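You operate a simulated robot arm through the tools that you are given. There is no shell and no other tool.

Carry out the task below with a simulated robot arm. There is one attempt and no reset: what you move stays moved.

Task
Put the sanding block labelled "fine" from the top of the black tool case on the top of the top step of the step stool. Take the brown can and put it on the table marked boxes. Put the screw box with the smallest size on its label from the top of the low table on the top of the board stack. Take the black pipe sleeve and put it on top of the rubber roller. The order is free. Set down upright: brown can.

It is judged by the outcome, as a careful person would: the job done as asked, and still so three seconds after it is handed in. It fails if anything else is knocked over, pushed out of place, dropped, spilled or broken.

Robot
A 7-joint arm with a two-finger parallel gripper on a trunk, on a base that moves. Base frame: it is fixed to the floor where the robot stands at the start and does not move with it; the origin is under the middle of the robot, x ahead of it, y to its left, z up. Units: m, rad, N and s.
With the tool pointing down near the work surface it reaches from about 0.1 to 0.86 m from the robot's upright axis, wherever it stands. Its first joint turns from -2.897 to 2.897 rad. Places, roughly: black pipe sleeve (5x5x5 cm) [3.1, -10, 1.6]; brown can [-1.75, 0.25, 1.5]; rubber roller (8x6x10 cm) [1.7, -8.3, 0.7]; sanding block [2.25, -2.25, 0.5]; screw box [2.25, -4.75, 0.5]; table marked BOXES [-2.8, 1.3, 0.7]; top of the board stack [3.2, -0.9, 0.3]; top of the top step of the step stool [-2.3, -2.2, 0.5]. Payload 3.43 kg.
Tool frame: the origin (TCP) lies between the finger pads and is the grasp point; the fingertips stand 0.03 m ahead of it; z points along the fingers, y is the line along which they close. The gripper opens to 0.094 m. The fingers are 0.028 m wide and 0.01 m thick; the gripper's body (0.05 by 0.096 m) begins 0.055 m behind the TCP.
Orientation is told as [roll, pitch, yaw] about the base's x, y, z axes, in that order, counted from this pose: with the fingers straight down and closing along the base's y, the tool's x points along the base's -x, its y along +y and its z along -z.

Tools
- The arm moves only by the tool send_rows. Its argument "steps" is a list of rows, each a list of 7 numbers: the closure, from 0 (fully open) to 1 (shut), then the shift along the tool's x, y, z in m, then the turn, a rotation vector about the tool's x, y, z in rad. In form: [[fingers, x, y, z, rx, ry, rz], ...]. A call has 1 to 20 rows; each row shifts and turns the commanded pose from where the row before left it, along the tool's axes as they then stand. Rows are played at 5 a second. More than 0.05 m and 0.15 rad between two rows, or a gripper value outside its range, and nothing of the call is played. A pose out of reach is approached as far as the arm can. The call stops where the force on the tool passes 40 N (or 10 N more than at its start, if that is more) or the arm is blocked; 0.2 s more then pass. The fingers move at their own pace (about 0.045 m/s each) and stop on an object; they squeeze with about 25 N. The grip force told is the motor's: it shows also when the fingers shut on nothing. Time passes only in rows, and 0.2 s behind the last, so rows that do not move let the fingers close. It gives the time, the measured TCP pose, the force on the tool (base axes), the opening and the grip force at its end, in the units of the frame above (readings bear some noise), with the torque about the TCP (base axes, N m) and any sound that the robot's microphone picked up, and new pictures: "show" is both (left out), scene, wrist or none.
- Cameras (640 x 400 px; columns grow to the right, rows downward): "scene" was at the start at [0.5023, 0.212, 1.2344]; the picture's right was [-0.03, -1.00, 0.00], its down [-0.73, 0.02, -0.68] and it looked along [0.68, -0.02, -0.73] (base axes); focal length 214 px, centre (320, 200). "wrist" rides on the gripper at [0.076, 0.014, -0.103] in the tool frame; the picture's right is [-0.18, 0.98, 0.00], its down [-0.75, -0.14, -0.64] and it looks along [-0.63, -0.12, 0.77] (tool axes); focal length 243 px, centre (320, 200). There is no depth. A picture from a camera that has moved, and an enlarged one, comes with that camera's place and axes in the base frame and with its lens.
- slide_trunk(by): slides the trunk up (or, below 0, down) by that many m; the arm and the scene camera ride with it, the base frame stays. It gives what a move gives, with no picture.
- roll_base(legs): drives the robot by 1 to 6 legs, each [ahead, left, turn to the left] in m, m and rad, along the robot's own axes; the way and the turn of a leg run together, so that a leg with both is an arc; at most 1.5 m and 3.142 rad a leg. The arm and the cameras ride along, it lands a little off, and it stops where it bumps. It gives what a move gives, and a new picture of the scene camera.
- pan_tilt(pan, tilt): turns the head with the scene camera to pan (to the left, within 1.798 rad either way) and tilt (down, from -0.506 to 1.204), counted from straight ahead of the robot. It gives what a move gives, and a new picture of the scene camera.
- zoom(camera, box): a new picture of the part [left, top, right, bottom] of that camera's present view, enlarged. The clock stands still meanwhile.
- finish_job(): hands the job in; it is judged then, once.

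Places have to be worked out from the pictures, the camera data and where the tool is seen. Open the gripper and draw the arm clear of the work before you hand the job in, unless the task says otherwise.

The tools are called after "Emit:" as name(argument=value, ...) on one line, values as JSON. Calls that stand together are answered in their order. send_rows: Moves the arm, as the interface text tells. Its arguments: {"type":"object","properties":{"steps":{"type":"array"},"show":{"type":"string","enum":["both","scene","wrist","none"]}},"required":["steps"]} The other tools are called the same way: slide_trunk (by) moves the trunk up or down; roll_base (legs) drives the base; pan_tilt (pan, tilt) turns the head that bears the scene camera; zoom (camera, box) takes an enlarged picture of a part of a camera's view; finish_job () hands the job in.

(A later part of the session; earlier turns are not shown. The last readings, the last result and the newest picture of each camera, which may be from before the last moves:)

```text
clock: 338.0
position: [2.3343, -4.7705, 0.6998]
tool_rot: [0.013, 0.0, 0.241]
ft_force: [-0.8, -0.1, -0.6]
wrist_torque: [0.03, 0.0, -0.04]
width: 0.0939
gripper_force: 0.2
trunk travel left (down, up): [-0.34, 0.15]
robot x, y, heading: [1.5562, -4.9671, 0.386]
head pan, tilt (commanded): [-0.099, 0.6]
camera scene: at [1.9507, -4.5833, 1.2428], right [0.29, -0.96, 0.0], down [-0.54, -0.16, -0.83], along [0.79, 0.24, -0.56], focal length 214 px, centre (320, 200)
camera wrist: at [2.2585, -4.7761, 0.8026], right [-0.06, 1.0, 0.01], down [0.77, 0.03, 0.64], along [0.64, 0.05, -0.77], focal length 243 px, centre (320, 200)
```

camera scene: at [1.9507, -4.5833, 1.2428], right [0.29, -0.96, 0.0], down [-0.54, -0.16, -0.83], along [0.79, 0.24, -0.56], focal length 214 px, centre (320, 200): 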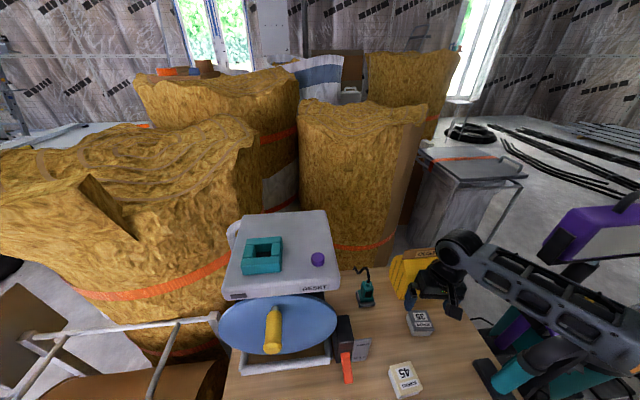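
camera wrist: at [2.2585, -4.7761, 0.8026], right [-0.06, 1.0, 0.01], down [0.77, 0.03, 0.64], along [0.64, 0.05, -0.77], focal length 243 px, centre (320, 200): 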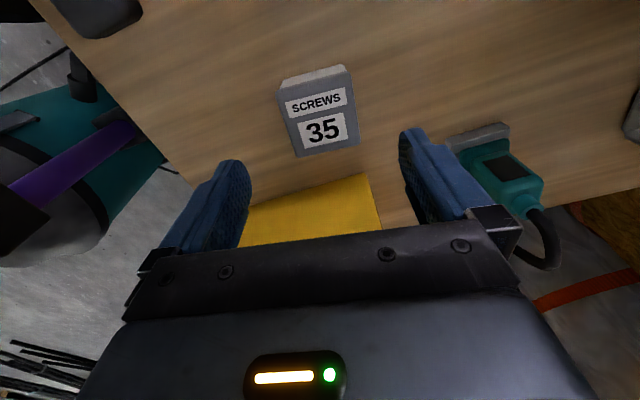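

The box is centred and aligned between the fingers, with the DUST bag about 6 cm beyond. I lower to z 0.607 and check the force before closing.

Emit:
send_rows(steps=[[0, 0.004, 0, 0.04, 0, 0, 0], [0, 0, 0, 0.03, 0, 0, 0], [0, 0, 0, 0.015, 0, 0, 0], [0, 0, 0, 0.008, 0, 0, 0]], show="both")

```text
clock: 339.1
position: [2.3299, -4.7707, 0.6107]
tool_rot: [0.012, -0.001, 0.239]
ft_force: [-14.3, -2.5, 30.1]
wrist_torque: [-1.56, -0.02, -0.69]
width: 0.0929
gripper_force: 0.1
trunk travel left (down, up): [-0.34, 0.15]
robot x, y, heading: [1.5532, -4.964, 0.393]
head pan, tilt (commanded): [-0.099, 0.6]
stopped in row 4: the force on the tool passed its limit at 45 N (the readings are from after the stop); the commanded pose is now the measured one
camera scene: at [1.9495, -4.5833, 1.2435], right [0.29, -0.96, 0.0], down [-0.54, -0.16, -0.83], along [0.79, 0.24, -0.56], focal length 214 px, centre (320, 200)
camera wrist: at [2.2546, -4.7767, 0.7137], right [-0.05, 1.0, 0.01], down [0.77, 0.03, 0.64], along [0.64, 0.04, -0.77], focal length 243 px, centre (320, 200)
```

scene: 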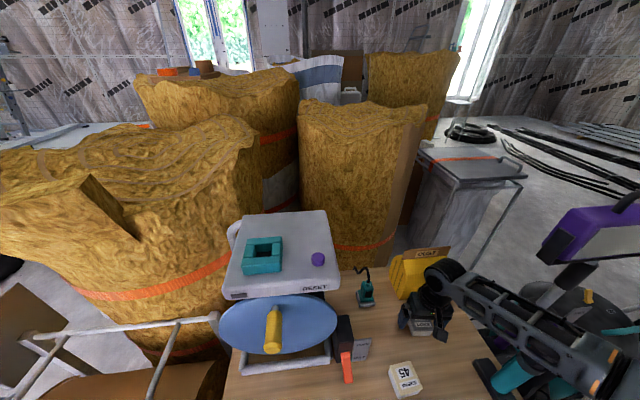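
wrist: 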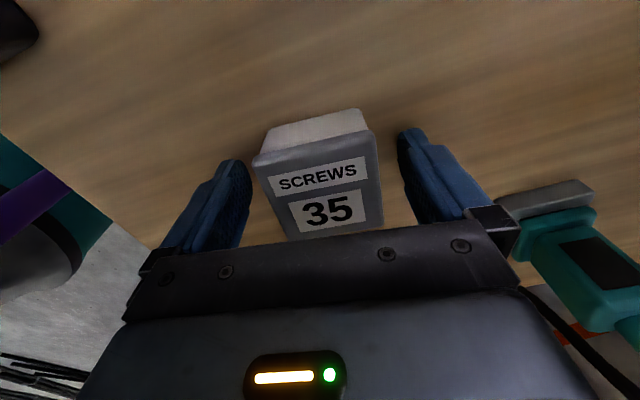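

The fingertips met the table top (about z 0.58). I raise 1 cm and close on the box.

Emit:
send_rows(steps=[[0, 0, 0, -0.01, 0, 0, 0], [0, 0, 0, 0, 0, 0, 0], [0.5, 0, 0, 0, 0, 0, 0], [1, 0, 0, 0, 0, 0, 0], [1, 0, 0, 0, 0, 0, 0], [1, 0, 0, 0, 0, 0, 0]], show="wrist")

```text
clock: 340.5
position: [2.3317, -4.7713, 0.6183]
tool_rot: [0.015, -0.002, 0.239]
ft_force: [0.2, 0.5, 0.6]
wrist_torque: [0.09, -0.08, 0.03]
width: 0.0609
gripper_force: 25.2
trunk travel left (down, up): [-0.34, 0.15]
robot x, y, heading: [1.5545, -4.9676, 0.39]
head pan, tilt (commanded): [-0.099, 0.6]
camera wrist: at [2.2553, -4.7769, 0.7216], right [-0.06, 1.0, 0.01], down [0.77, 0.03, 0.64], along [0.64, 0.05, -0.77], focal length 243 px, centre (320, 200)
```

wrist: 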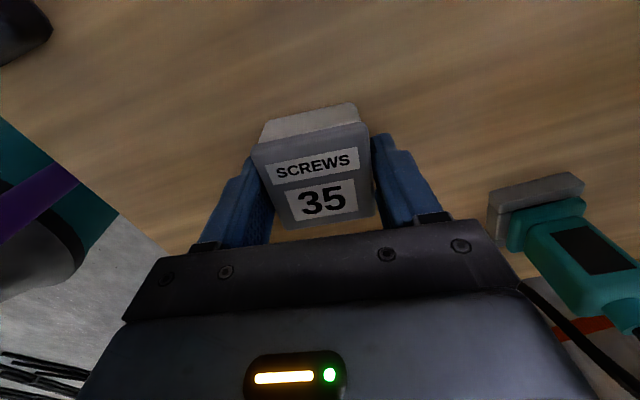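

The box is held at 61 mm. I lift 6 cm gently and check that the whole box comes along.

Emit:
send_rows(steps=[[1, 0, 0, -0.015, 0, 0, 0], [1, 0, 0, -0.02, 0, 0, 0], [1, 0, 0, -0.025, 0, 0, 0]], show="none")

Emit:
zoom(camera="scene", box=[340, 230, 500, 390])

Emit:
zoom(camera="wrist", box=[100, 50, 540, 330])

```text
clock: 341.3
position: [2.3325, -4.7717, 0.6787]
tool_rot: [0.013, -0.001, 0.241]
ft_force: [0.8, -0.7, -2.2]
wrist_torque: [-0.01, 0.0, -0.01]
width: 0.0607
gripper_force: 24.5
trunk travel left (down, up): [-0.34, 0.15]
robot x, y, heading: [1.5533, -4.9672, 0.388]
head pan, tilt (commanded): [-0.099, 0.6]
```

```text
2.50 times, centred on (420, 310) of scene
camera zoom: at [1.9507, -4.5831, 1.2425], right [0.29, -0.96, 0.0], down [-0.54, -0.16, -0.82], along [0.79, 0.24, -0.57], focal length 536 px, centre (70, -75)
```

zoom: 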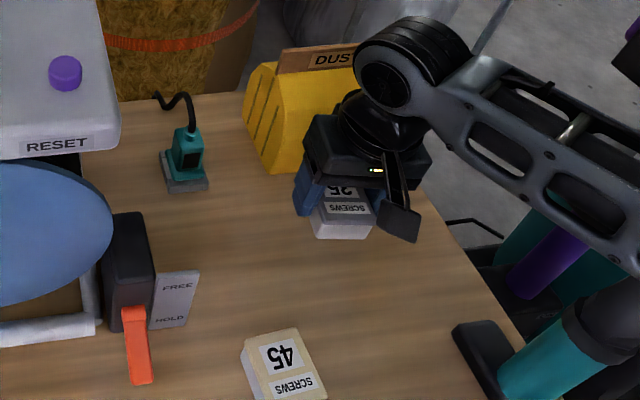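

```text
1.43 times, centred on (320, 190) of wrist
camera zoom: at [2.2558, -4.7773, 0.7821], right [-0.06, 1.0, 0.01], down [0.77, 0.03, 0.64], along [0.64, 0.04, -0.77], focal length 347 px, centre (320, 214)
```

zoom: 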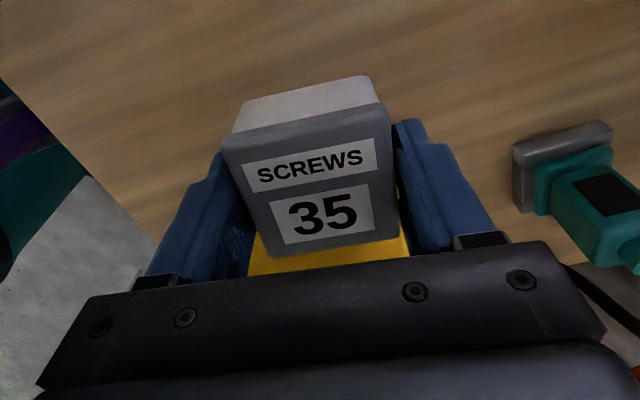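

The whole box is in the grip (about 2 N). I lift it high, raise the trunk, back off from the table, turn left and drive back toward the board stack.

Emit:
send_rows(steps=[[1, 0, 0, -0.04, 0, 0, 0], [1, 0, 0, -0.045, 0, 0, 0], [1, 0, 0, -0.045, 0, 0, 0], [1, 0, 0, -0.045, 0, 0, 0], [1, 0, 0, -0.045, 0, 0, 0]], show="none")

Emit:
slide_trunk(by=0.15)

Emit:
roll_base(legs=[[-0.4, 0, 0], [0, 0, 1.57], [1.3, 0, 0], [1.1, 0, 0]])

Emit:
pan_tilt(pan=-0.6, tilt=0.5)

```text
clock: 342.5
position: [2.3317, -4.7749, 0.8993]
tool_rot: [0.012, 0.002, 0.241]
ft_force: [-0.2, -0.1, -3.4]
wrist_torque: [-0.03, 0.01, 0.0]
width: 0.0607
gripper_force: 24.9
trunk travel left (down, up): [-0.34, 0.15]
robot x, y, heading: [1.5559, -4.9655, 0.39]
head pan, tilt (commanded): [-0.099, 0.6]
```

```text
clock: 344.2
position: [2.332, -4.7732, 1.0486]
tool_rot: [0.012, -0.001, 0.241]
ft_force: [0.1, -0.5, -1.9]
wrist_torque: [0.0, -0.01, 0.04]
width: 0.0603
gripper_force: 24.9
trunk travel left (down, up): [-0.49, 0.0]
robot x, y, heading: [1.5561, -4.9663, 0.387]
head pan, tilt (commanded): [-0.099, 0.6]
```

```text
clock: 361.9
position: [0.1261, -2.102, 1.0492]
tool_rot: [0.015, 0.001, 1.797]
ft_force: [-1.0, 0.4, -1.8]
wrist_torque: [-0.02, 0.0, -0.02]
width: 0.0603
gripper_force: 25.1
trunk travel left (down, up): [-0.49, 0.0]
robot x, y, heading: [0.3087, -2.878, 1.946]
head pan, tilt (commanded): [-0.099, 0.6]
camera scene: at [-0.0714, -2.48, 1.3926], right [0.96, 0.27, 0.0], down [0.15, -0.54, -0.82], along [-0.22, 0.79, -0.57], focal length 214 px, centre (320, 200)
```

scene: 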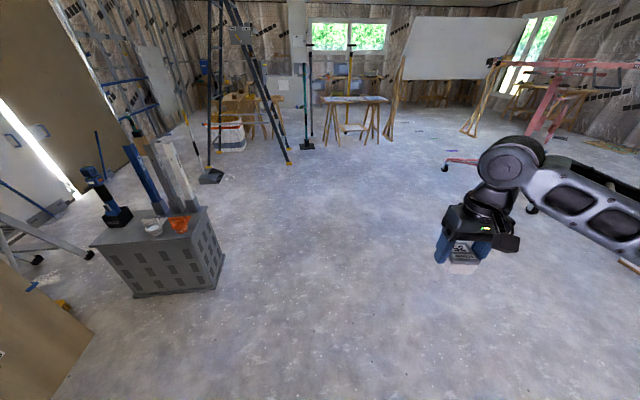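

```text
clock: 362.9
position: [0.126, -2.1006, 1.0494]
tool_rot: [0.013, 0.0, 1.797]
ft_force: [0.0, -0.6, -2.7]
wrist_torque: [0.0, 0.01, -0.03]
width: 0.0601
gripper_force: 24.7
trunk travel left (down, up): [-0.49, 0.0]
robot x, y, heading: [0.3059, -2.8781, 1.948]
head pan, tilt (commanded): [-0.6, 0.499]
camera scene: at [-0.0271, -2.4763, 1.4017], right [0.97, -0.22, 0.0], down [-0.11, -0.47, -0.88], along [0.2, 0.86, -0.48], focal length 214 px, centre (320, 200)
```

scene: 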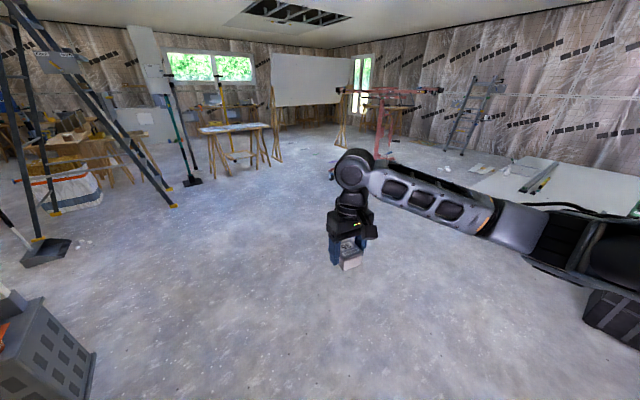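

The box is still held. I turn right to face the board stack and drive to its near side.

Emit:
roll_base(legs=[[0, 0, -1.55], [0.715, 0.485, 0], [0.715, 0.485, 0]])

Emit:
pan_tilt(pan=-0.2, tilt=0.8)

```text
clock: 375.4
position: [2.0196, -1.2171, 1.0494]
tool_rot: [0.014, 0.0, 0.255]
ft_force: [-0.8, 0.0, -2.4]
wrist_torque: [-0.01, 0.0, 0.02]
width: 0.0601
gripper_force: 24.7
trunk travel left (down, up): [-0.49, 0.0]
robot x, y, heading: [1.2476, -1.4222, 0.404]
head pan, tilt (commanded): [-0.6, 0.499]
camera scene: at [1.6414, -1.0747, 1.4017], right [-0.2, -0.98, 0.0], down [-0.47, 0.09, -0.88], along [0.86, -0.17, -0.48], focal length 214 px, centre (320, 200)
```

scene: 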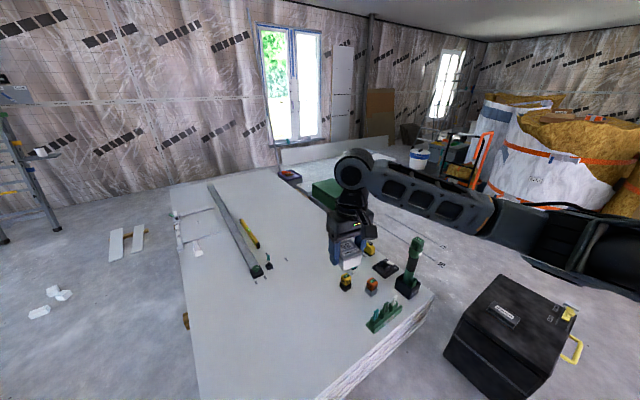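

```text
clock: 376.3
position: [2.0195, -1.2164, 1.0491]
tool_rot: [0.014, -0.002, 0.255]
ft_force: [-0.4, 0.3, -2.4]
wrist_torque: [0.0, -0.03, 0.0]
width: 0.0602
gripper_force: 24.3
trunk travel left (down, up): [-0.49, 0.0]
robot x, y, heading: [1.2493, -1.4162, 0.402]
head pan, tilt (commanded): [-0.201, 0.799]
camera scene: at [1.6313, -1.0407, 1.3758], right [0.2, -0.98, 0.0], down [-0.7, -0.14, -0.7], along [0.68, 0.14, -0.72], focal length 214 px, centre (320, 200)
```

scene: 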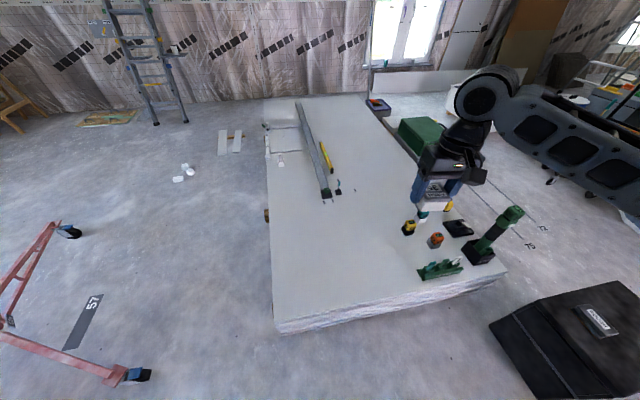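

The near-left part of the stack is free. I drive 0.22 m ahead so the box hangs over it, then lower the trunk.

Emit:
roll_base(legs=[[0.22, 0, 0]])

Emit:
slide_trunk(by=-0.4)

Emit:
send_rows(steps=[[1, 0, 0, 0.04, 0, 0, 0], [1, 0, 0, 0.04, 0, 0, 0], [1, 0, 0, 0.04, 0, 0, 0]], show="both")

```text
clock: 378.0
position: [2.2231, -1.1273, 1.0509]
tool_rot: [0.014, -0.002, 0.256]
ft_force: [-1.0, 0.9, -2.5]
wrist_torque: [0.0, -0.03, -0.01]
width: 0.0602
gripper_force: 24.8
trunk travel left (down, up): [-0.49, 0.0]
robot x, y, heading: [1.4475, -1.3344, 0.409]
head pan, tilt (commanded): [-0.201, 0.799]
camera scene: at [1.8328, -0.953, 1.3758], right [0.2, -0.98, 0.0], down [-0.7, -0.15, -0.7], along [0.68, 0.14, -0.72], focal length 214 px, centre (320, 200)
```

scene: 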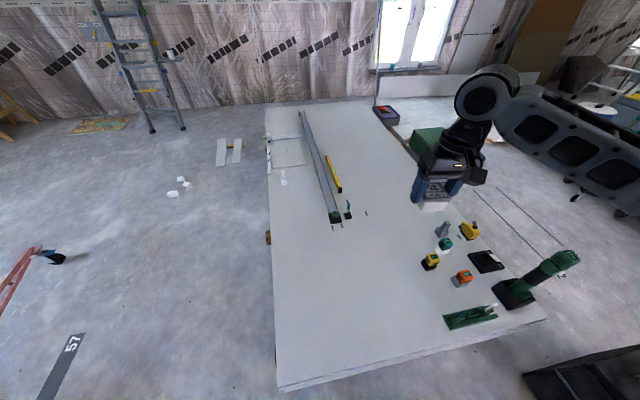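

```text
clock: 381.8
position: [2.2221, -1.1288, 0.6507]
tool_rot: [0.014, -0.001, 0.256]
ft_force: [0.6, 0.3, -2.3]
wrist_torque: [0.03, -0.04, 0.01]
width: 0.0601
gripper_force: 24.7
trunk travel left (down, up): [-0.09, 0.4]
robot x, y, heading: [1.4541, -1.3323, 0.403]
head pan, tilt (commanded): [-0.201, 0.799]
```

```text
clock: 382.6
position: [2.2212, -1.1269, 0.5291]
tool_rot: [0.016, 0.001, 0.256]
ft_force: [-0.1, 0.4, -2.2]
wrist_torque: [-0.02, -0.02, 0.01]
width: 0.0603
gripper_force: 25.2
trunk travel left (down, up): [-0.09, 0.4]
robot x, y, heading: [1.4502, -1.3352, 0.406]
head pan, tilt (commanded): [-0.201, 0.799]
camera scene: at [1.8328, -0.953, 0.9758], right [0.2, -0.98, 0.0], down [-0.7, -0.15, -0.7], along [0.68, 0.14, -0.72], focal length 214 px, centre (320, 200)
camera wrist: at [2.1453, -1.1337, 0.6323], right [-0.07, 1.0, 0.01], down [0.77, 0.05, 0.64], along [0.64, 0.06, -0.77], focal length 243 px, centre (320, 200)
```

scene: 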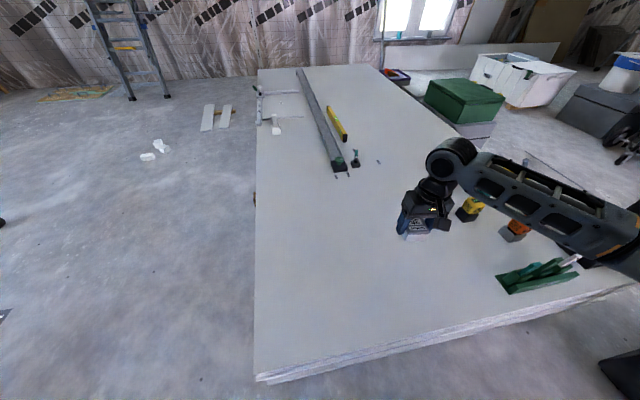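
wrist: 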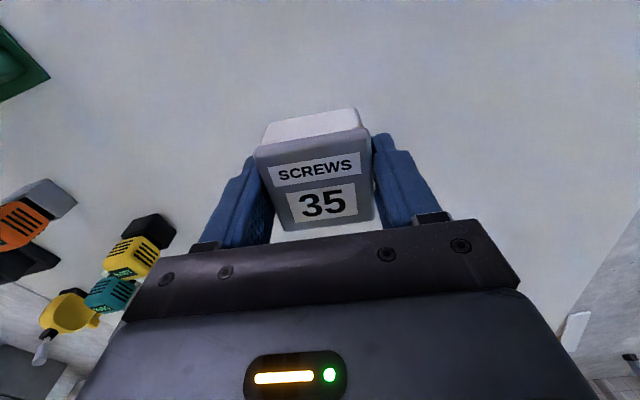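

The area below the box is free. I lower to z 0.40, then in small steps to contact.

Emit:
send_rows(steps=[[1, 0, 0, 0.04, 0, 0, 0], [1, 0, 0, 0.04, 0, 0, 0], [1, 0, 0, 0.04, 0, 0, 0]], show="none")

Emit:
zoom(camera="scene", box=[340, 160, 500, 320])

```text
clock: 383.4
position: [2.2216, -1.1259, 0.4091]
tool_rot: [0.01, 0.0, 0.254]
ft_force: [0.3, -0.2, -2.5]
wrist_torque: [0.03, -0.06, 0.01]
width: 0.0603
gripper_force: 24.9
trunk travel left (down, up): [-0.09, 0.4]
robot x, y, heading: [1.4514, -1.3298, 0.407]
head pan, tilt (commanded): [-0.201, 0.799]
```

```text
2.50 times, centred on (420, 240) of scene
camera zoom: at [1.8329, -0.953, 0.9758], right [0.2, -0.98, 0.0], down [-0.7, -0.15, -0.7], along [0.68, 0.14, -0.72], focal length 536 px, centre (70, 100)
```

zoom: 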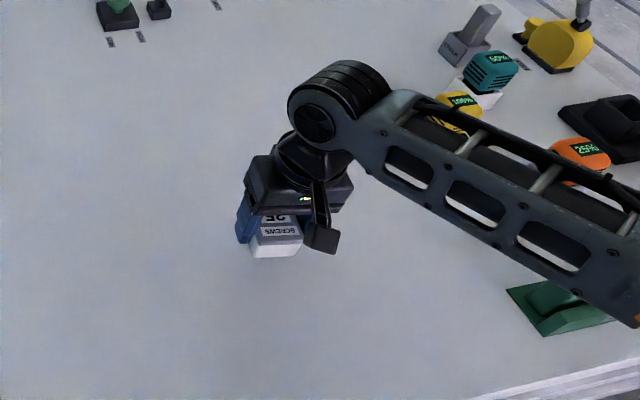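

The forearm stays above and clear of the tools. I lower 4.5 cm more and then in 4 mm steps.

Emit:
send_rows(steps=[[1, 0, 0, 0.025, 0, 0, 0], [1, 0, 0, 0.02, 0, 0, 0]], show="none")

Emit:
zoom(camera="scene", box=[370, 190, 470, 290])

```text
clock: 384.0
position: [2.2226, -1.1243, 0.367]
tool_rot: [0.014, -0.002, 0.258]
ft_force: [-4.9, 1.0, 21.5]
wrist_torque: [-0.17, 0.0, -0.04]
width: 0.0608
gripper_force: 25.0
trunk travel left (down, up): [-0.09, 0.4]
robot x, y, heading: [1.4531, -1.3285, 0.406]
head pan, tilt (commanded): [-0.201, 0.799]
```

```text
4.00 times, centred on (420, 240) of scene
camera zoom: at [1.8324, -0.9531, 0.9767], right [0.2, -0.98, 0.0], down [-0.7, -0.15, -0.7], along [0.68, 0.14, -0.72], focal length 858 px, centre (-80, 40)
```

zoom: 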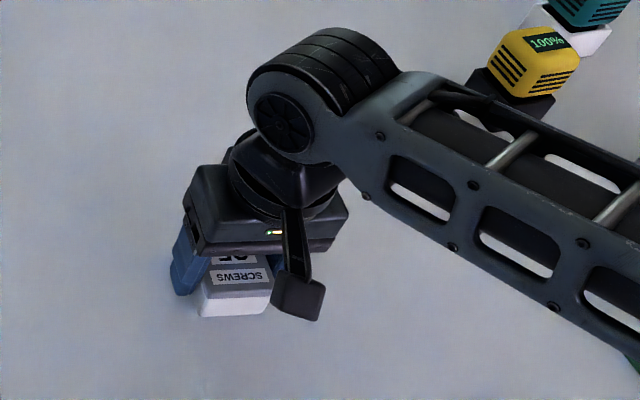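

Contact at z 0.367 (21 N): the box stands on the boards. I relieve, open fully, and rise.

Emit:
send_rows(steps=[[1, 0, 0, -0.003, 0, 0, 0], [0.1, 0, 0, 0, 0, 0, 0], [0.1, 0, 0, 0, 0, 0, 0], [0.1, 0, 0, 0, 0, 0, 0], [0.1, 0, 0, -0.02, 0, 0, 0], [0.1, 0, 0, -0.04, 0, 0, 0], [0.1, 0, 0, -0.04, 0, 0, 0], [0.1, 0, 0, -0.04, 0, 0, 0]], show="both")

```text
clock: 385.8
position: [2.2227, -1.1277, 0.5072]
tool_rot: [0.012, 0.001, 0.258]
ft_force: [0.3, -0.5, -0.6]
wrist_torque: [0.01, 0.0, -0.01]
width: 0.0849
gripper_force: 0.1
trunk travel left (down, up): [-0.09, 0.4]
robot x, y, heading: [1.4489, -1.3307, 0.407]
head pan, tilt (commanded): [-0.201, 0.799]
camera scene: at [1.8328, -0.9529, 0.9757], right [0.2, -0.98, 0.0], down [-0.7, -0.15, -0.7], along [0.68, 0.14, -0.72], focal length 214 px, centre (320, 200)
camera wrist: at [2.146, -1.1338, 0.6108], right [-0.07, 1.0, 0.01], down [0.77, 0.05, 0.64], along [0.64, 0.06, -0.77], focal length 243 px, centre (320, 200)
```

scene: 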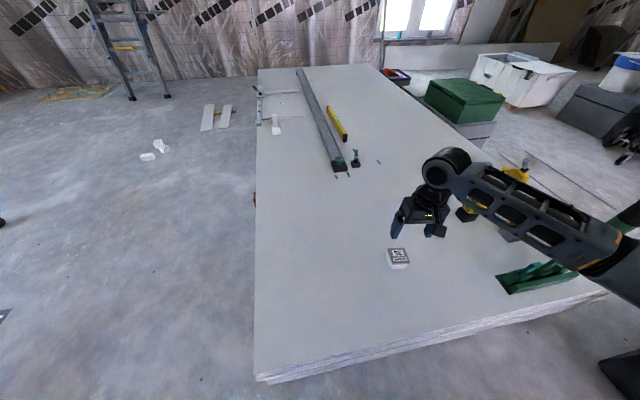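
wrist: 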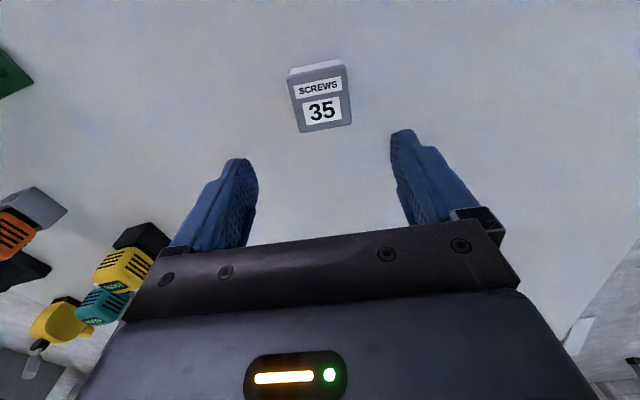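

Box 35 stands on the board stack. Now the last job: the sleeve in the far room. I raise the trunk, back off, turn right and drive toward the far room.

Emit:
slide_trunk(by=0.4)

Emit:
roll_base(legs=[[-0.5, 0, 0], [0, 0, -1.57], [1.25, -0.56, 0], [1.25, -0.56, 0]])

Emit:
pan_tilt(pan=0.0, tilt=0.3)

```text
clock: 389.6
position: [2.223, -1.1265, 0.9073]
tool_rot: [0.013, -0.002, 0.256]
ft_force: [-0.3, -0.8, -0.6]
wrist_torque: [0.03, 0.02, -0.01]
width: 0.0847
gripper_force: 0.0
trunk travel left (down, up): [-0.49, 0.0]
robot x, y, heading: [1.4528, -1.3288, 0.403]
head pan, tilt (commanded): [-0.201, 0.799]
```

```text
clock: 409.2
position: [1.1408, -5.0354, 0.9085]
tool_rot: [0.014, 0.0, -1.329]
ft_force: [-0.2, -0.5, 0.1]
wrist_torque: [0.01, 0.03, -0.01]
width: 0.0847
gripper_force: 0.1
trunk travel left (down, up): [-0.49, 0.0]
robot x, y, heading: [0.9469, -4.2627, -1.177]
head pan, tilt (commanded): [-0.201, 0.799]
camera scene: at [1.3202, -4.6492, 1.3758], right [-0.98, -0.19, 0.0], down [-0.14, 0.7, -0.7], along [0.13, -0.68, -0.72], focal length 214 px, centre (320, 200)
```

scene: 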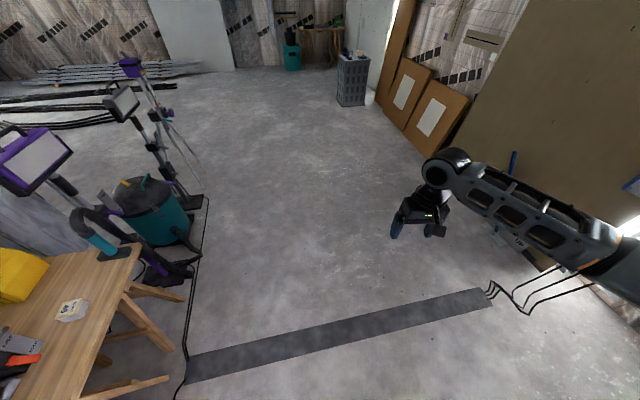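

```text
clock: 410.2
position: [1.1395, -5.0359, 0.9072]
tool_rot: [0.013, -0.001, -1.328]
ft_force: [-0.8, 0.1, -0.4]
wrist_torque: [-0.02, 0.02, -0.01]
width: 0.0845
gripper_force: 0.1
trunk travel left (down, up): [-0.49, 0.0]
robot x, y, heading: [0.9424, -4.2625, -1.178]
head pan, tilt (commanded): [0.0, 0.3]
camera scene: at [1.3405, -4.6563, 1.42], right [-0.92, -0.38, 0.0], down [-0.11, 0.27, -0.95], along [0.36, -0.88, -0.3], focal length 214 px, centre (320, 200)
```

scene: 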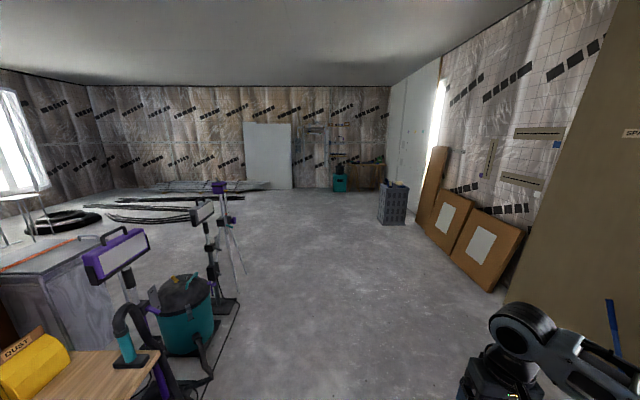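

The way into the far room is clear. I zoom at the far end: the crate and the rack where the sleeve should be.

Emit:
zoom(camera="scene", box=[270, 100, 420, 230])

Emit:
roll_base(legs=[[1.3, 0, 0], [1.0, 0, 0]])

Emit:
zoom(camera="scene", box=[220, 50, 520, 270])

```text
3.08 times, centred on (345, 165) of scene
camera zoom: at [1.3405, -4.6563, 1.42], right [-0.92, -0.38, 0.0], down [-0.11, 0.27, -0.95], along [0.36, -0.88, -0.3], focal length 660 px, centre (243, 308)
```

zoom: 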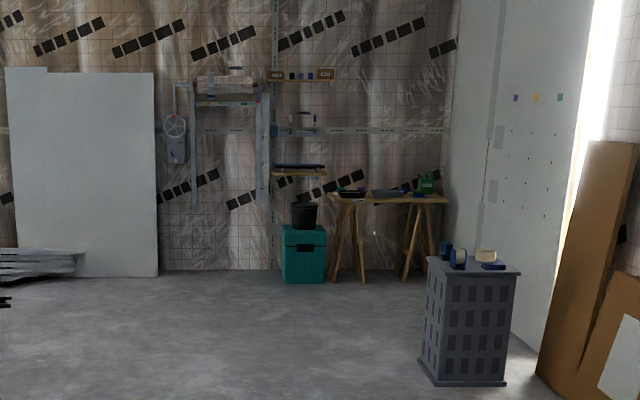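

```text
clock: 421.5
position: [1.9854, -7.1668, 0.907]
tool_rot: [0.013, -0.001, -1.343]
ft_force: [-0.1, -0.2, 0.7]
wrist_torque: [0.02, -0.01, 0.01]
width: 0.0846
gripper_force: 0.1
trunk travel left (down, up): [-0.49, 0.0]
robot x, y, heading: [1.8017, -6.391, -1.194]
head pan, tilt (commanded): [0.0, 0.3]
camera scene: at [2.1922, -6.791, 1.4201], right [-0.93, -0.37, 0.0], down [-0.11, 0.28, -0.96], along [0.35, -0.89, -0.3], focal length 214 px, centre (320, 200)
```

scene: 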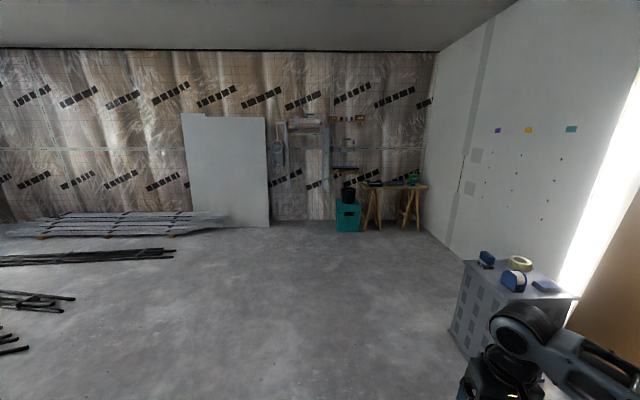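

```text
1.82 times, centred on (370, 160) of scene
camera zoom: at [2.1922, -6.791, 1.4201], right [-0.93, -0.37, 0.0], down [-0.11, 0.28, -0.96], along [0.35, -0.89, -0.3], focal length 390 px, centre (229, 273)
```

zoom: 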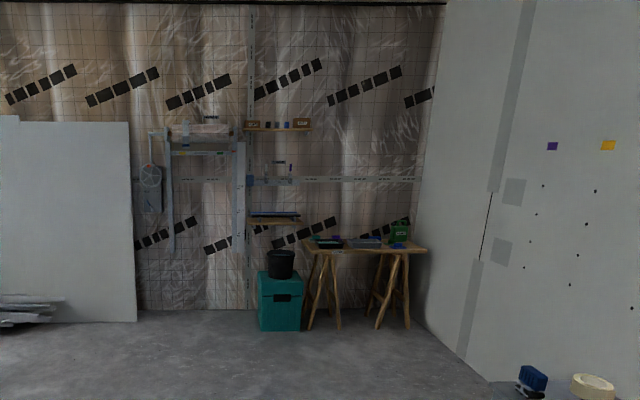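

The crate with the roller is ahead to the right and the wall shelf is at the far end. I zoom in on both.

Emit:
zoom(camera="scene", box=[450, 230, 590, 330])

Emit:
zoom(camera="scene", box=[310, 95, 390, 155])

```text
4.00 times, centred on (520, 280) of scene
camera zoom: at [2.1922, -6.791, 1.4201], right [-0.93, -0.37, 0.0], down [-0.11, 0.28, -0.96], along [0.35, -0.89, -0.3], focal length 858 px, centre (-480, -120)
```

zoom: 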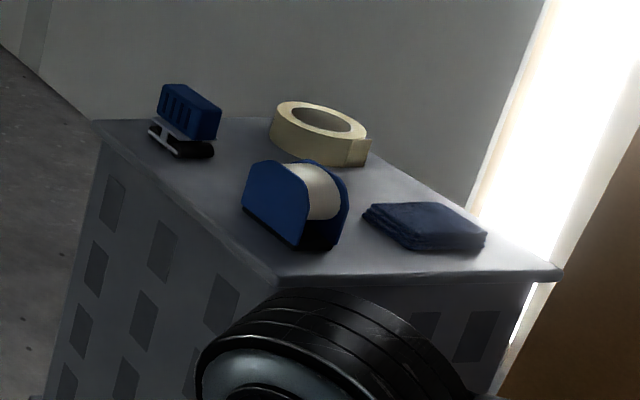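

```text
6.67 times, centred on (350, 125) of scene
camera zoom: at [2.1922, -6.791, 1.4201], right [-0.93, -0.37, 0.0], down [-0.11, 0.28, -0.96], along [0.35, -0.89, -0.3], focal length 1430 px, centre (120, 700)
```

zoom: 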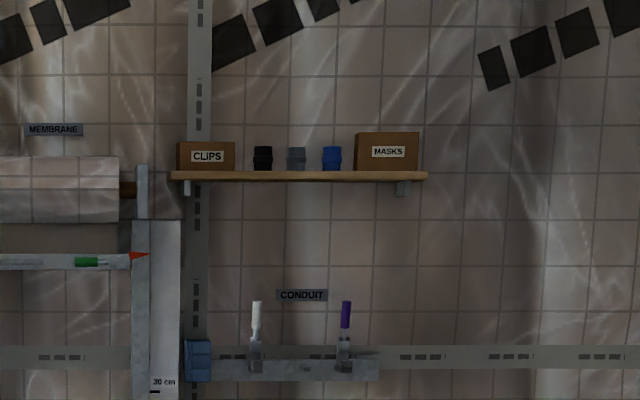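

The black sleeve stands on the wall shelf between the CLIPS box and a grey sleeve. On the crate are a blue-framed roller, another blue item, tape and cloth; I drive closer to tell which is the rubber roller.

Emit:
roll_base(legs=[[0.8, 0.1, 0], [0, 0, -0.9]])

Emit:
pan_tilt(pan=0.1, tilt=0.6)

```text
clock: 428.1
position: [1.7006, -7.7254, 0.9073]
tool_rot: [0.013, 0.001, -2.237]
ft_force: [-0.9, 0.2, -0.1]
wrist_torque: [0.02, 0.0, -0.01]
width: 0.0844
gripper_force: 0.0
trunk travel left (down, up): [-0.49, 0.0]
robot x, y, heading: [2.1911, -7.0972, -2.096]
head pan, tilt (commanded): [0.0, 0.3]
camera scene: at [2.1238, -7.6504, 1.4201], right [-0.87, 0.5, 0.0], down [0.15, 0.26, -0.96], along [-0.47, -0.83, -0.3], focal length 214 px, centre (320, 200)
```

scene: 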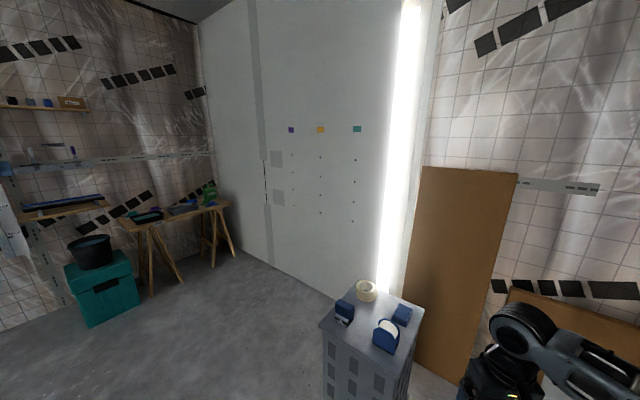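

```text
clock: 428.9
position: [1.7011, -7.724, 0.9082]
tool_rot: [0.011, 0.001, -2.238]
ft_force: [0.4, 0.1, -1.1]
wrist_torque: [0.0, 0.03, -0.03]
width: 0.0845
gripper_force: 0.1
trunk travel left (down, up): [-0.49, 0.0]
robot x, y, heading: [2.1906, -7.0956, -2.086]
head pan, tilt (commanded): [0.099, 0.6]
camera scene: at [2.1341, -7.6501, 1.3927], right [-0.91, 0.41, 0.0], down [0.23, 0.52, -0.83], along [-0.34, -0.75, -0.56], focal length 214 px, centre (320, 200)
```

scene: 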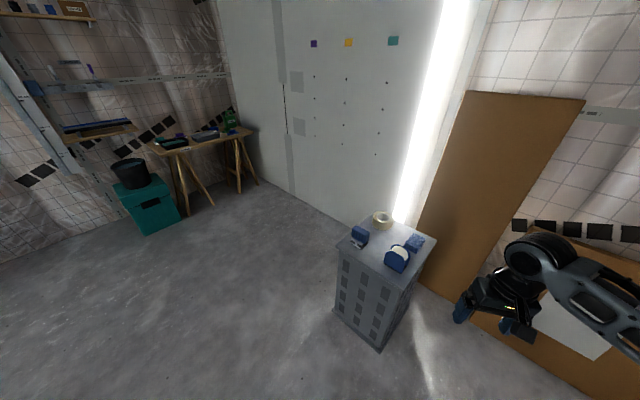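

Emit:
zoom(camera="scene", box=[330, 200, 450, 290])

Emit:
zoom(camera="scene", box=[0, 0, 120, 60])

```text
4.44 times, centred on (390, 245) of scene
camera zoom: at [2.1341, -7.6501, 1.3927], right [-0.91, 0.41, 0.0], down [0.23, 0.52, -0.83], along [-0.34, -0.75, -0.56], focal length 953 px, centre (9, 0)
```

zoom: 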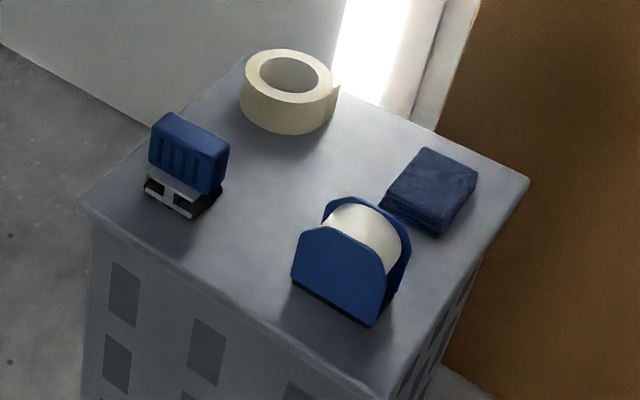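

```text
5.33 times, centred on (60, 30) of scene
camera zoom: at [2.1341, -7.6501, 1.3927], right [-0.91, 0.41, 0.0], down [0.23, 0.52, -0.83], along [-0.34, -0.75, -0.56], focal length 1144 px, centre (1707, 1107)
```

zoom: 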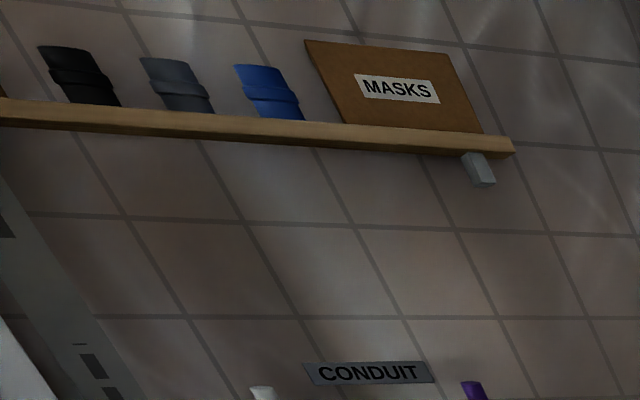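

The listed places are rounded to 0.1 m, and the sleeve measures (3.12, -9.976, 1.625), so the roller is the item at the crate's left corner, about (1.66, -8.25). I turn left and drive to open floor before the shelf wall, then re-orient the tool there.

Emit:
roll_base(legs=[[0, 0, 0.91], [1.1, -0.17, 0]])

Emit:
send_rows(steps=[[0, 0, 0, 0, 0, 0, -0.15], [0, 0, 0, 0, 0, 0, -0.15], [0, 0, 0, 0, 0, 0, -0.15], [0, 0, 0, 0, 0, 0, -0.15], [0, 0, 0, 0, 0, 0, -0.15], [0, 0, 0, 0, 0, 0, -0.15], [0, 0, 0, 0, 0, 0, -0.15], [0, 0, 0, 0, 0, 0, -0.15], [0, 0, 0, 0, 0, 0, -0.15], [0, 0, 0, 0, 0, 0, -0.15], [0, 0, 0, 0, 0, 0, -0.15], [0, 0, 0, 0, 0, 0, -0.15]], show="none")

Emit:
pan_tilt(pan=0.0, tilt=0.0)

```text
clock: 436.9
position: [2.6389, -8.9496, 0.9081]
tool_rot: [0.014, -0.002, -1.334]
ft_force: [0.5, -0.2, 0.0]
wrist_torque: [-0.02, 0.01, -0.01]
width: 0.0846
gripper_force: 0.1
trunk travel left (down, up): [-0.49, 0.0]
robot x, y, heading: [2.4499, -8.1703, -1.18]
head pan, tilt (commanded): [0.099, 0.6]
camera scene: at [2.8486, -8.5631, 1.3927], right [-0.88, -0.47, 0.0], down [-0.26, 0.5, -0.83], along [0.38, -0.73, -0.56], focal length 214 px, centre (320, 200)
```

scene: 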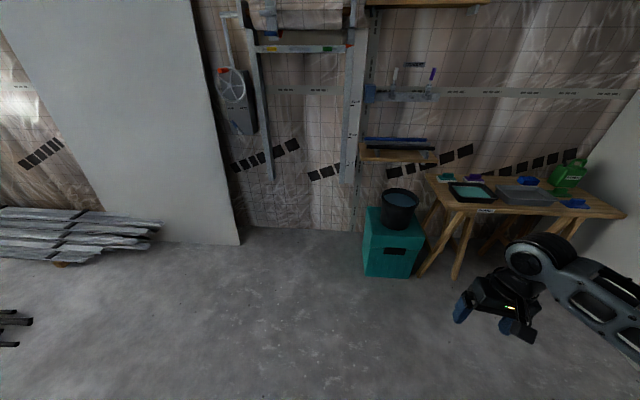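

```text
clock: 439.5
position: [2.6392, -8.9488, 0.9077]
tool_rot: [-0.001, -0.011, 0.468]
ft_force: [1.0, 0.2, -0.6]
wrist_torque: [0.02, 0.05, -0.02]
width: 0.0939
gripper_force: 0.2
trunk travel left (down, up): [-0.49, 0.0]
robot x, y, heading: [2.4472, -8.1753, -1.185]
head pan, tilt (commanded): [0.099, 0.6]
```

```text
clock: 440.5
position: [2.6393, -8.9498, 0.9074]
tool_rot: [-0.002, -0.013, 0.465]
ft_force: [-0.2, 0.7, -0.2]
wrist_torque: [0.0, -0.02, -0.03]
width: 0.0939
gripper_force: 0.1
trunk travel left (down, up): [-0.49, 0.0]
robot x, y, heading: [2.4481, -8.1754, -1.183]
head pan, tilt (commanded): [0.0, 0.0]
camera scene: at [2.8413, -8.5683, 1.4478], right [-0.93, -0.38, 0.0], down [0.0, 0.0, -1.0], along [0.38, -0.93, 0.0], focal length 214 px, centre (320, 200)
```

scene: 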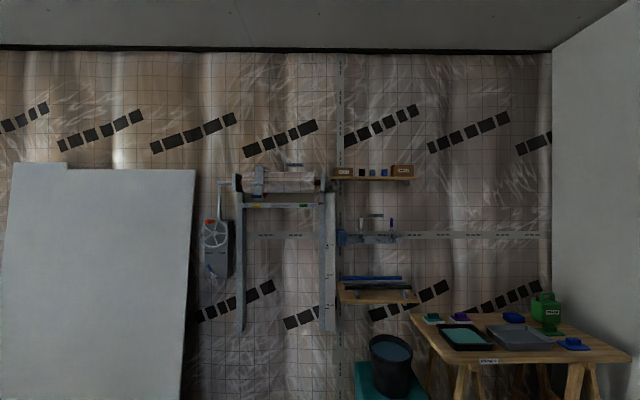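

I see the shelf straight ahead. I zoom on it for the sleeve and its surroundings.

Emit:
zoom(camera="scene", box=[300, 130, 440, 220])

Emit:
zoom(camera="scene", box=[220, 120, 460, 350])

```text
4.44 times, centred on (370, 175) of scene
camera zoom: at [2.8413, -8.5683, 1.4478], right [-0.93, -0.38, 0.0], down [0.0, 0.0, -1.0], along [0.38, -0.93, 0.0], focal length 953 px, centre (98, 311)
```

zoom: 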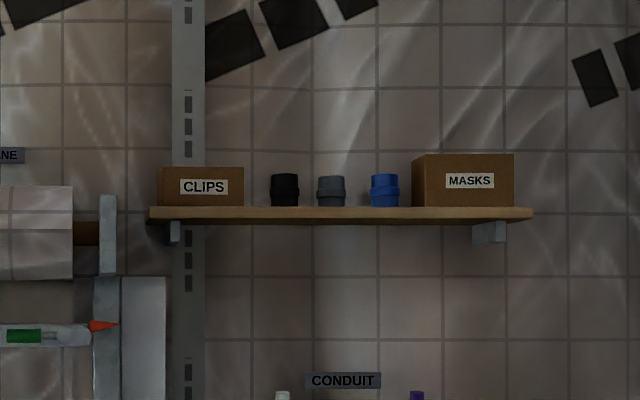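

```text
1.74 times, centred on (340, 235) of scene
camera zoom: at [2.8413, -8.5683, 1.4478], right [-0.93, -0.38, 0.0], down [0.0, 0.0, -1.0], along [0.38, -0.93, 0.0], focal length 373 px, centre (285, 139)
```

zoom: 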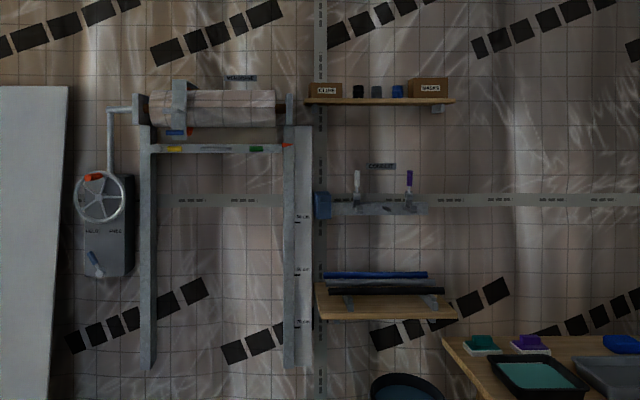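

The sleeve is at (3.118, -9.976), base z 1.60, with 3.8 cm free to the CLIPS box and 2.7 cm to the grey sleeve. I finish the half turn of the tool and pitch it level while raising it.

Emit:
send_rows(steps=[[0, 0, 0, 0, 0, 0, -0.1494], [0, 0, 0, 0, 0, 0, -0.1494], [0, 0, 0, 0, 0, 0, -0.1494], [0, 0, 0, 0, 0, 0, -0.1494], [0, 0, 0, 0, 0, 0, -0.1494], [0, 0, 0, 0, 0, 0, -0.1494], [0, 0, 0, 0, 0, 0, -0.1494], [0, 0, 0, 0, 0, 0, -0.1494], [0, 0, 0, 0, 0, 0, -0.1494], [0, 0, 0, 0, 0, 0, -0.1494]], show="none")

Emit:
send_rows(steps=[[0, 0, 0, -0.035, 0, 0.15, 0], [0, 0.0052, 0, -0.0346, 0, 0.15, 0], [0, 0.0103, 0, -0.0334, 0, 0.15, 0], [0, 0.0152, 0, -0.0315, 0, 0.15, 0], [0, 0.0198, 0, -0.0289, 0, 0.15, 0], [0, 0.0239, 0, -0.0256, 0, 0.15, 0], [0, 0.0274, 0, -0.0218, 0, 0.15, 0], [0, 0.0304, 0, -0.0174, 0, 0.15, 0], [0, 0.0326, 0, -0.0127, 0, 0.15, 0], [0, 0.0341, 0, -0.0077, 0, 0.15, 0]], show="both")

```text
clock: 442.7
position: [2.6402, -8.9493, 0.9069]
tool_rot: [-0.012, 0.001, 1.962]
ft_force: [-0.2, 0.1, -0.4]
wrist_torque: [0.02, 0.0, -0.01]
width: 0.0939
gripper_force: 0.1
trunk travel left (down, up): [-0.49, 0.0]
robot x, y, heading: [2.448, -8.1752, -1.184]
head pan, tilt (commanded): [0.0, 0.0]
```

```text
clock: 444.9
position: [2.6351, -8.951, 1.2592]
tool_rot: [-0.186, 1.502, 1.773]
ft_force: [-0.5, 0.5, -0.3]
wrist_torque: [-0.04, 0.0, 0.02]
width: 0.0939
gripper_force: 0.1
trunk travel left (down, up): [-0.49, 0.0]
robot x, y, heading: [2.4473, -8.1765, -1.186]
head pan, tilt (commanded): [0.0, 0.0]
camera scene: at [2.8412, -8.5683, 1.4479], right [-0.93, -0.38, 0.0], down [0.0, 0.0, -1.0], along [0.38, -0.93, 0.0], focal length 214 px, centre (320, 200)
camera wrist: at [2.5859, -8.8671, 1.3415], right [-0.91, -0.36, -0.2], down [-0.12, 0.7, -0.71], along [0.39, -0.62, -0.68], focal length 243 px, centre (320, 200)
```

scene: 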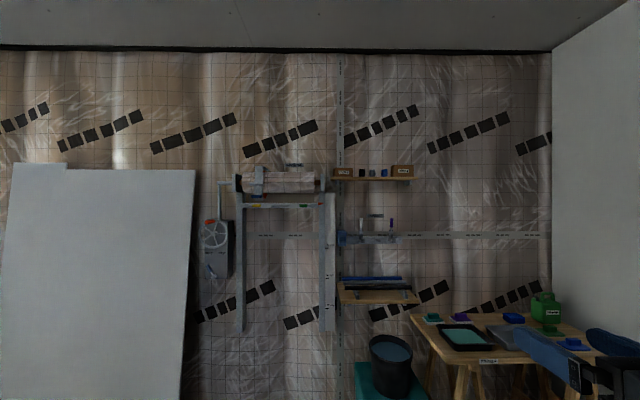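
wrist: 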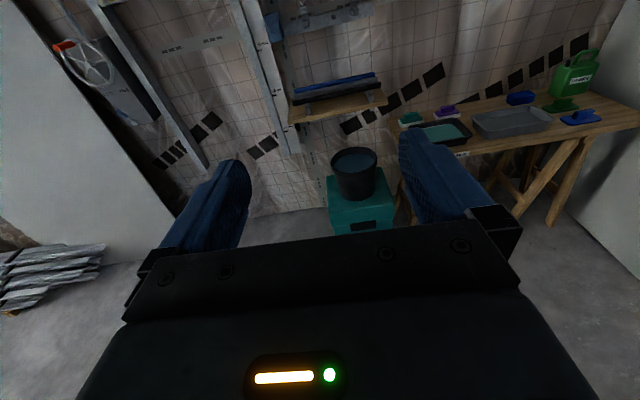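

Level with the camera on top. I raise it to about z 1.62 to test reach at that height.

Emit:
send_rows(steps=[[0, 0.0399, 0, -0.0027, 0, 0, 0], [0, 0.0399, 0, -0.0027, 0, 0, 0], [0, 0.0399, 0, -0.0027, 0, 0, 0], [0, 0.0399, 0, -0.0027, 0, 0, 0], [0, 0.0399, 0, -0.0027, 0, 0, 0], [0, 0.0399, 0, -0.0027, 0, 0, 0], [0, 0.0399, 0, -0.0027, 0, 0, 0], [0, 0.0399, 0, -0.0027, 0, 0, 0], [0, 0.0399, 0, -0.0027, 0, 0, 0]], show="both")

```text
clock: 446.9
position: [2.6294, -8.9537, 1.618]
tool_rot: [-0.179, 1.499, 1.778]
ft_force: [-0.2, 0.1, -0.5]
wrist_torque: [0.01, 0.03, 0.02]
width: 0.0939
gripper_force: 0.0
trunk travel left (down, up): [-0.49, 0.0]
robot x, y, heading: [2.4482, -8.1724, -1.184]
head pan, tilt (commanded): [0.0, 0.0]
camera scene: at [2.8407, -8.5683, 1.4479], right [-0.93, -0.38, 0.0], down [0.0, 0.0, -1.0], along [0.38, -0.93, 0.0], focal length 214 px, centre (320, 200)
camera wrist: at [2.5795, -8.8703, 1.7012], right [-0.91, -0.36, -0.2], down [-0.12, 0.7, -0.7], along [0.39, -0.62, -0.68], focal length 243 px, centre (320, 200)
```

scene: 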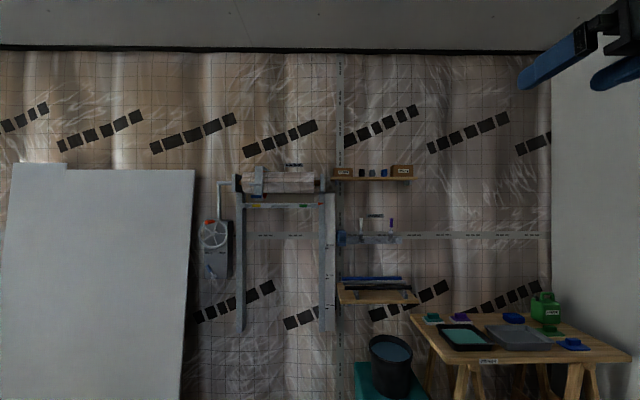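
wrist: 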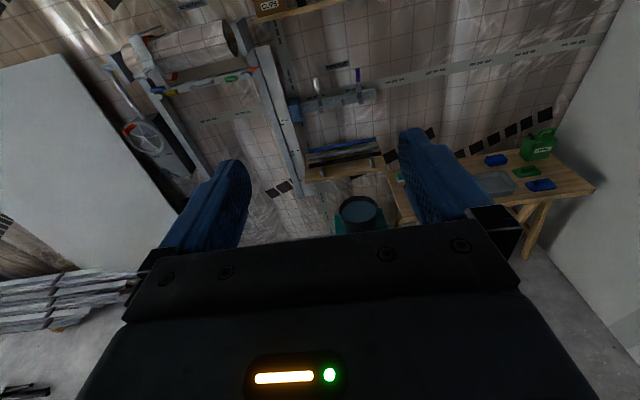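

Fine at that height. I test the forward reach by 0.1 m here in free space.

Emit:
send_rows(steps=[[0, 0.0025, 0, 0.0349, 0, 0, 0], [0, 0.0025, 0, 0.0349, 0, 0, 0], [0, 0.0025, 0, 0.0349, 0, 0, 0]], show="none")

```text
clock: 447.7
position: [2.671, -9.0523, 1.6183]
tool_rot: [-0.181, 1.5, 1.779]
ft_force: [-1.4, -0.6, 0.2]
wrist_torque: [-0.01, 0.0, 0.01]
width: 0.0942
gripper_force: 0.1
trunk travel left (down, up): [-0.49, 0.0]
robot x, y, heading: [2.4475, -8.1753, -1.186]
head pan, tilt (commanded): [0.0, 0.0]
```

Reach is enough. I draw back 0.1 m, shift 6.5 cm left to line up with the sleeve, and drive ahead 0.92 m.

Emit:
send_rows(steps=[[0, -0.0025, -0.022, -0.0349, 0, 0, 0], [0, -0.0025, -0.022, -0.0349, 0, 0, 0], [0, -0.0025, -0.021, -0.0349, 0, 0, 0]], show="none")

Emit:
roll_base(legs=[[0.92, 0, 0]])

Emit:
zoom(camera="wrist", box=[0, 0, 640, 400])

```text
clock: 448.5
position: [2.6905, -8.9317, 1.6144]
tool_rot: [-0.198, 1.502, 1.763]
ft_force: [-0.1, 0.5, 0.9]
wrist_torque: [0.05, -0.01, 0.03]
width: 0.0939
gripper_force: 0.1
out of reach, approached as far as the arm can: row 3
trunk travel left (down, up): [-0.49, 0.0]
robot x, y, heading: [2.4508, -8.1727, -1.188]
head pan, tilt (commanded): [0.0, 0.0]
```

```text
clock: 453.3
position: [3.0264, -9.7845, 1.615]
tool_rot: [-0.189, 1.502, 1.759]
ft_force: [0.5, 0.0, -0.8]
wrist_torque: [-0.01, -0.02, 0.0]
width: 0.0938
gripper_force: 0.0
trunk travel left (down, up): [-0.49, 0.0]
robot x, y, heading: [2.7936, -9.0206, -1.19]
head pan, tilt (commanded): [0.0, 0.0]
camera scene: at [3.1791, -9.4231, 1.4479], right [-0.93, -0.37, 0.0], down [0.0, 0.0, -1.0], along [0.37, -0.93, 0.0], focal length 214 px, centre (320, 200)
```

scene: 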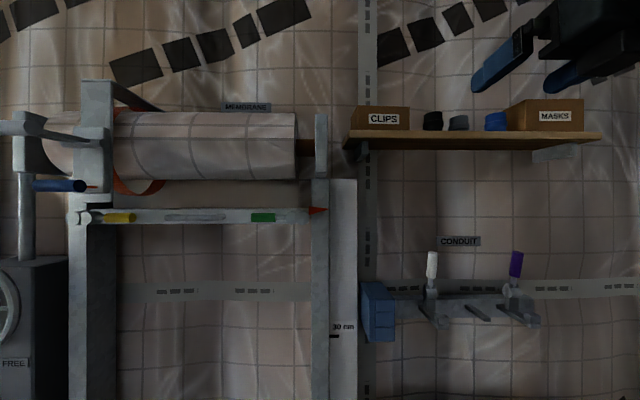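

```text
1.00 times, centred on (320, 200) of wrist (not enlarged: the box is as wide or as high as the picture)
camera zoom: at [2.9766, -9.7007, 1.6985], right [-0.92, -0.35, -0.2], down [-0.12, 0.7, -0.71], along [0.39, -0.62, -0.68], focal length 243 px, centre (320, 200)
```

zoom: 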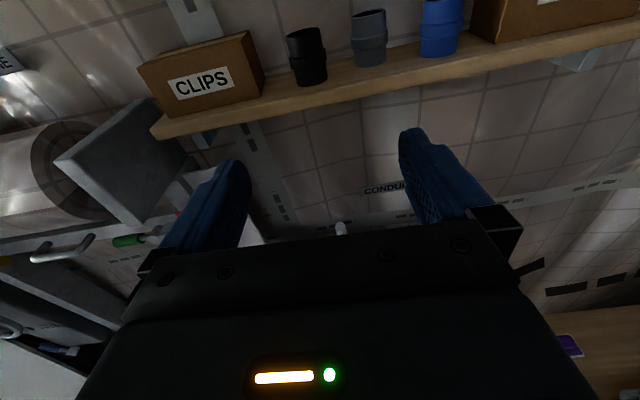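

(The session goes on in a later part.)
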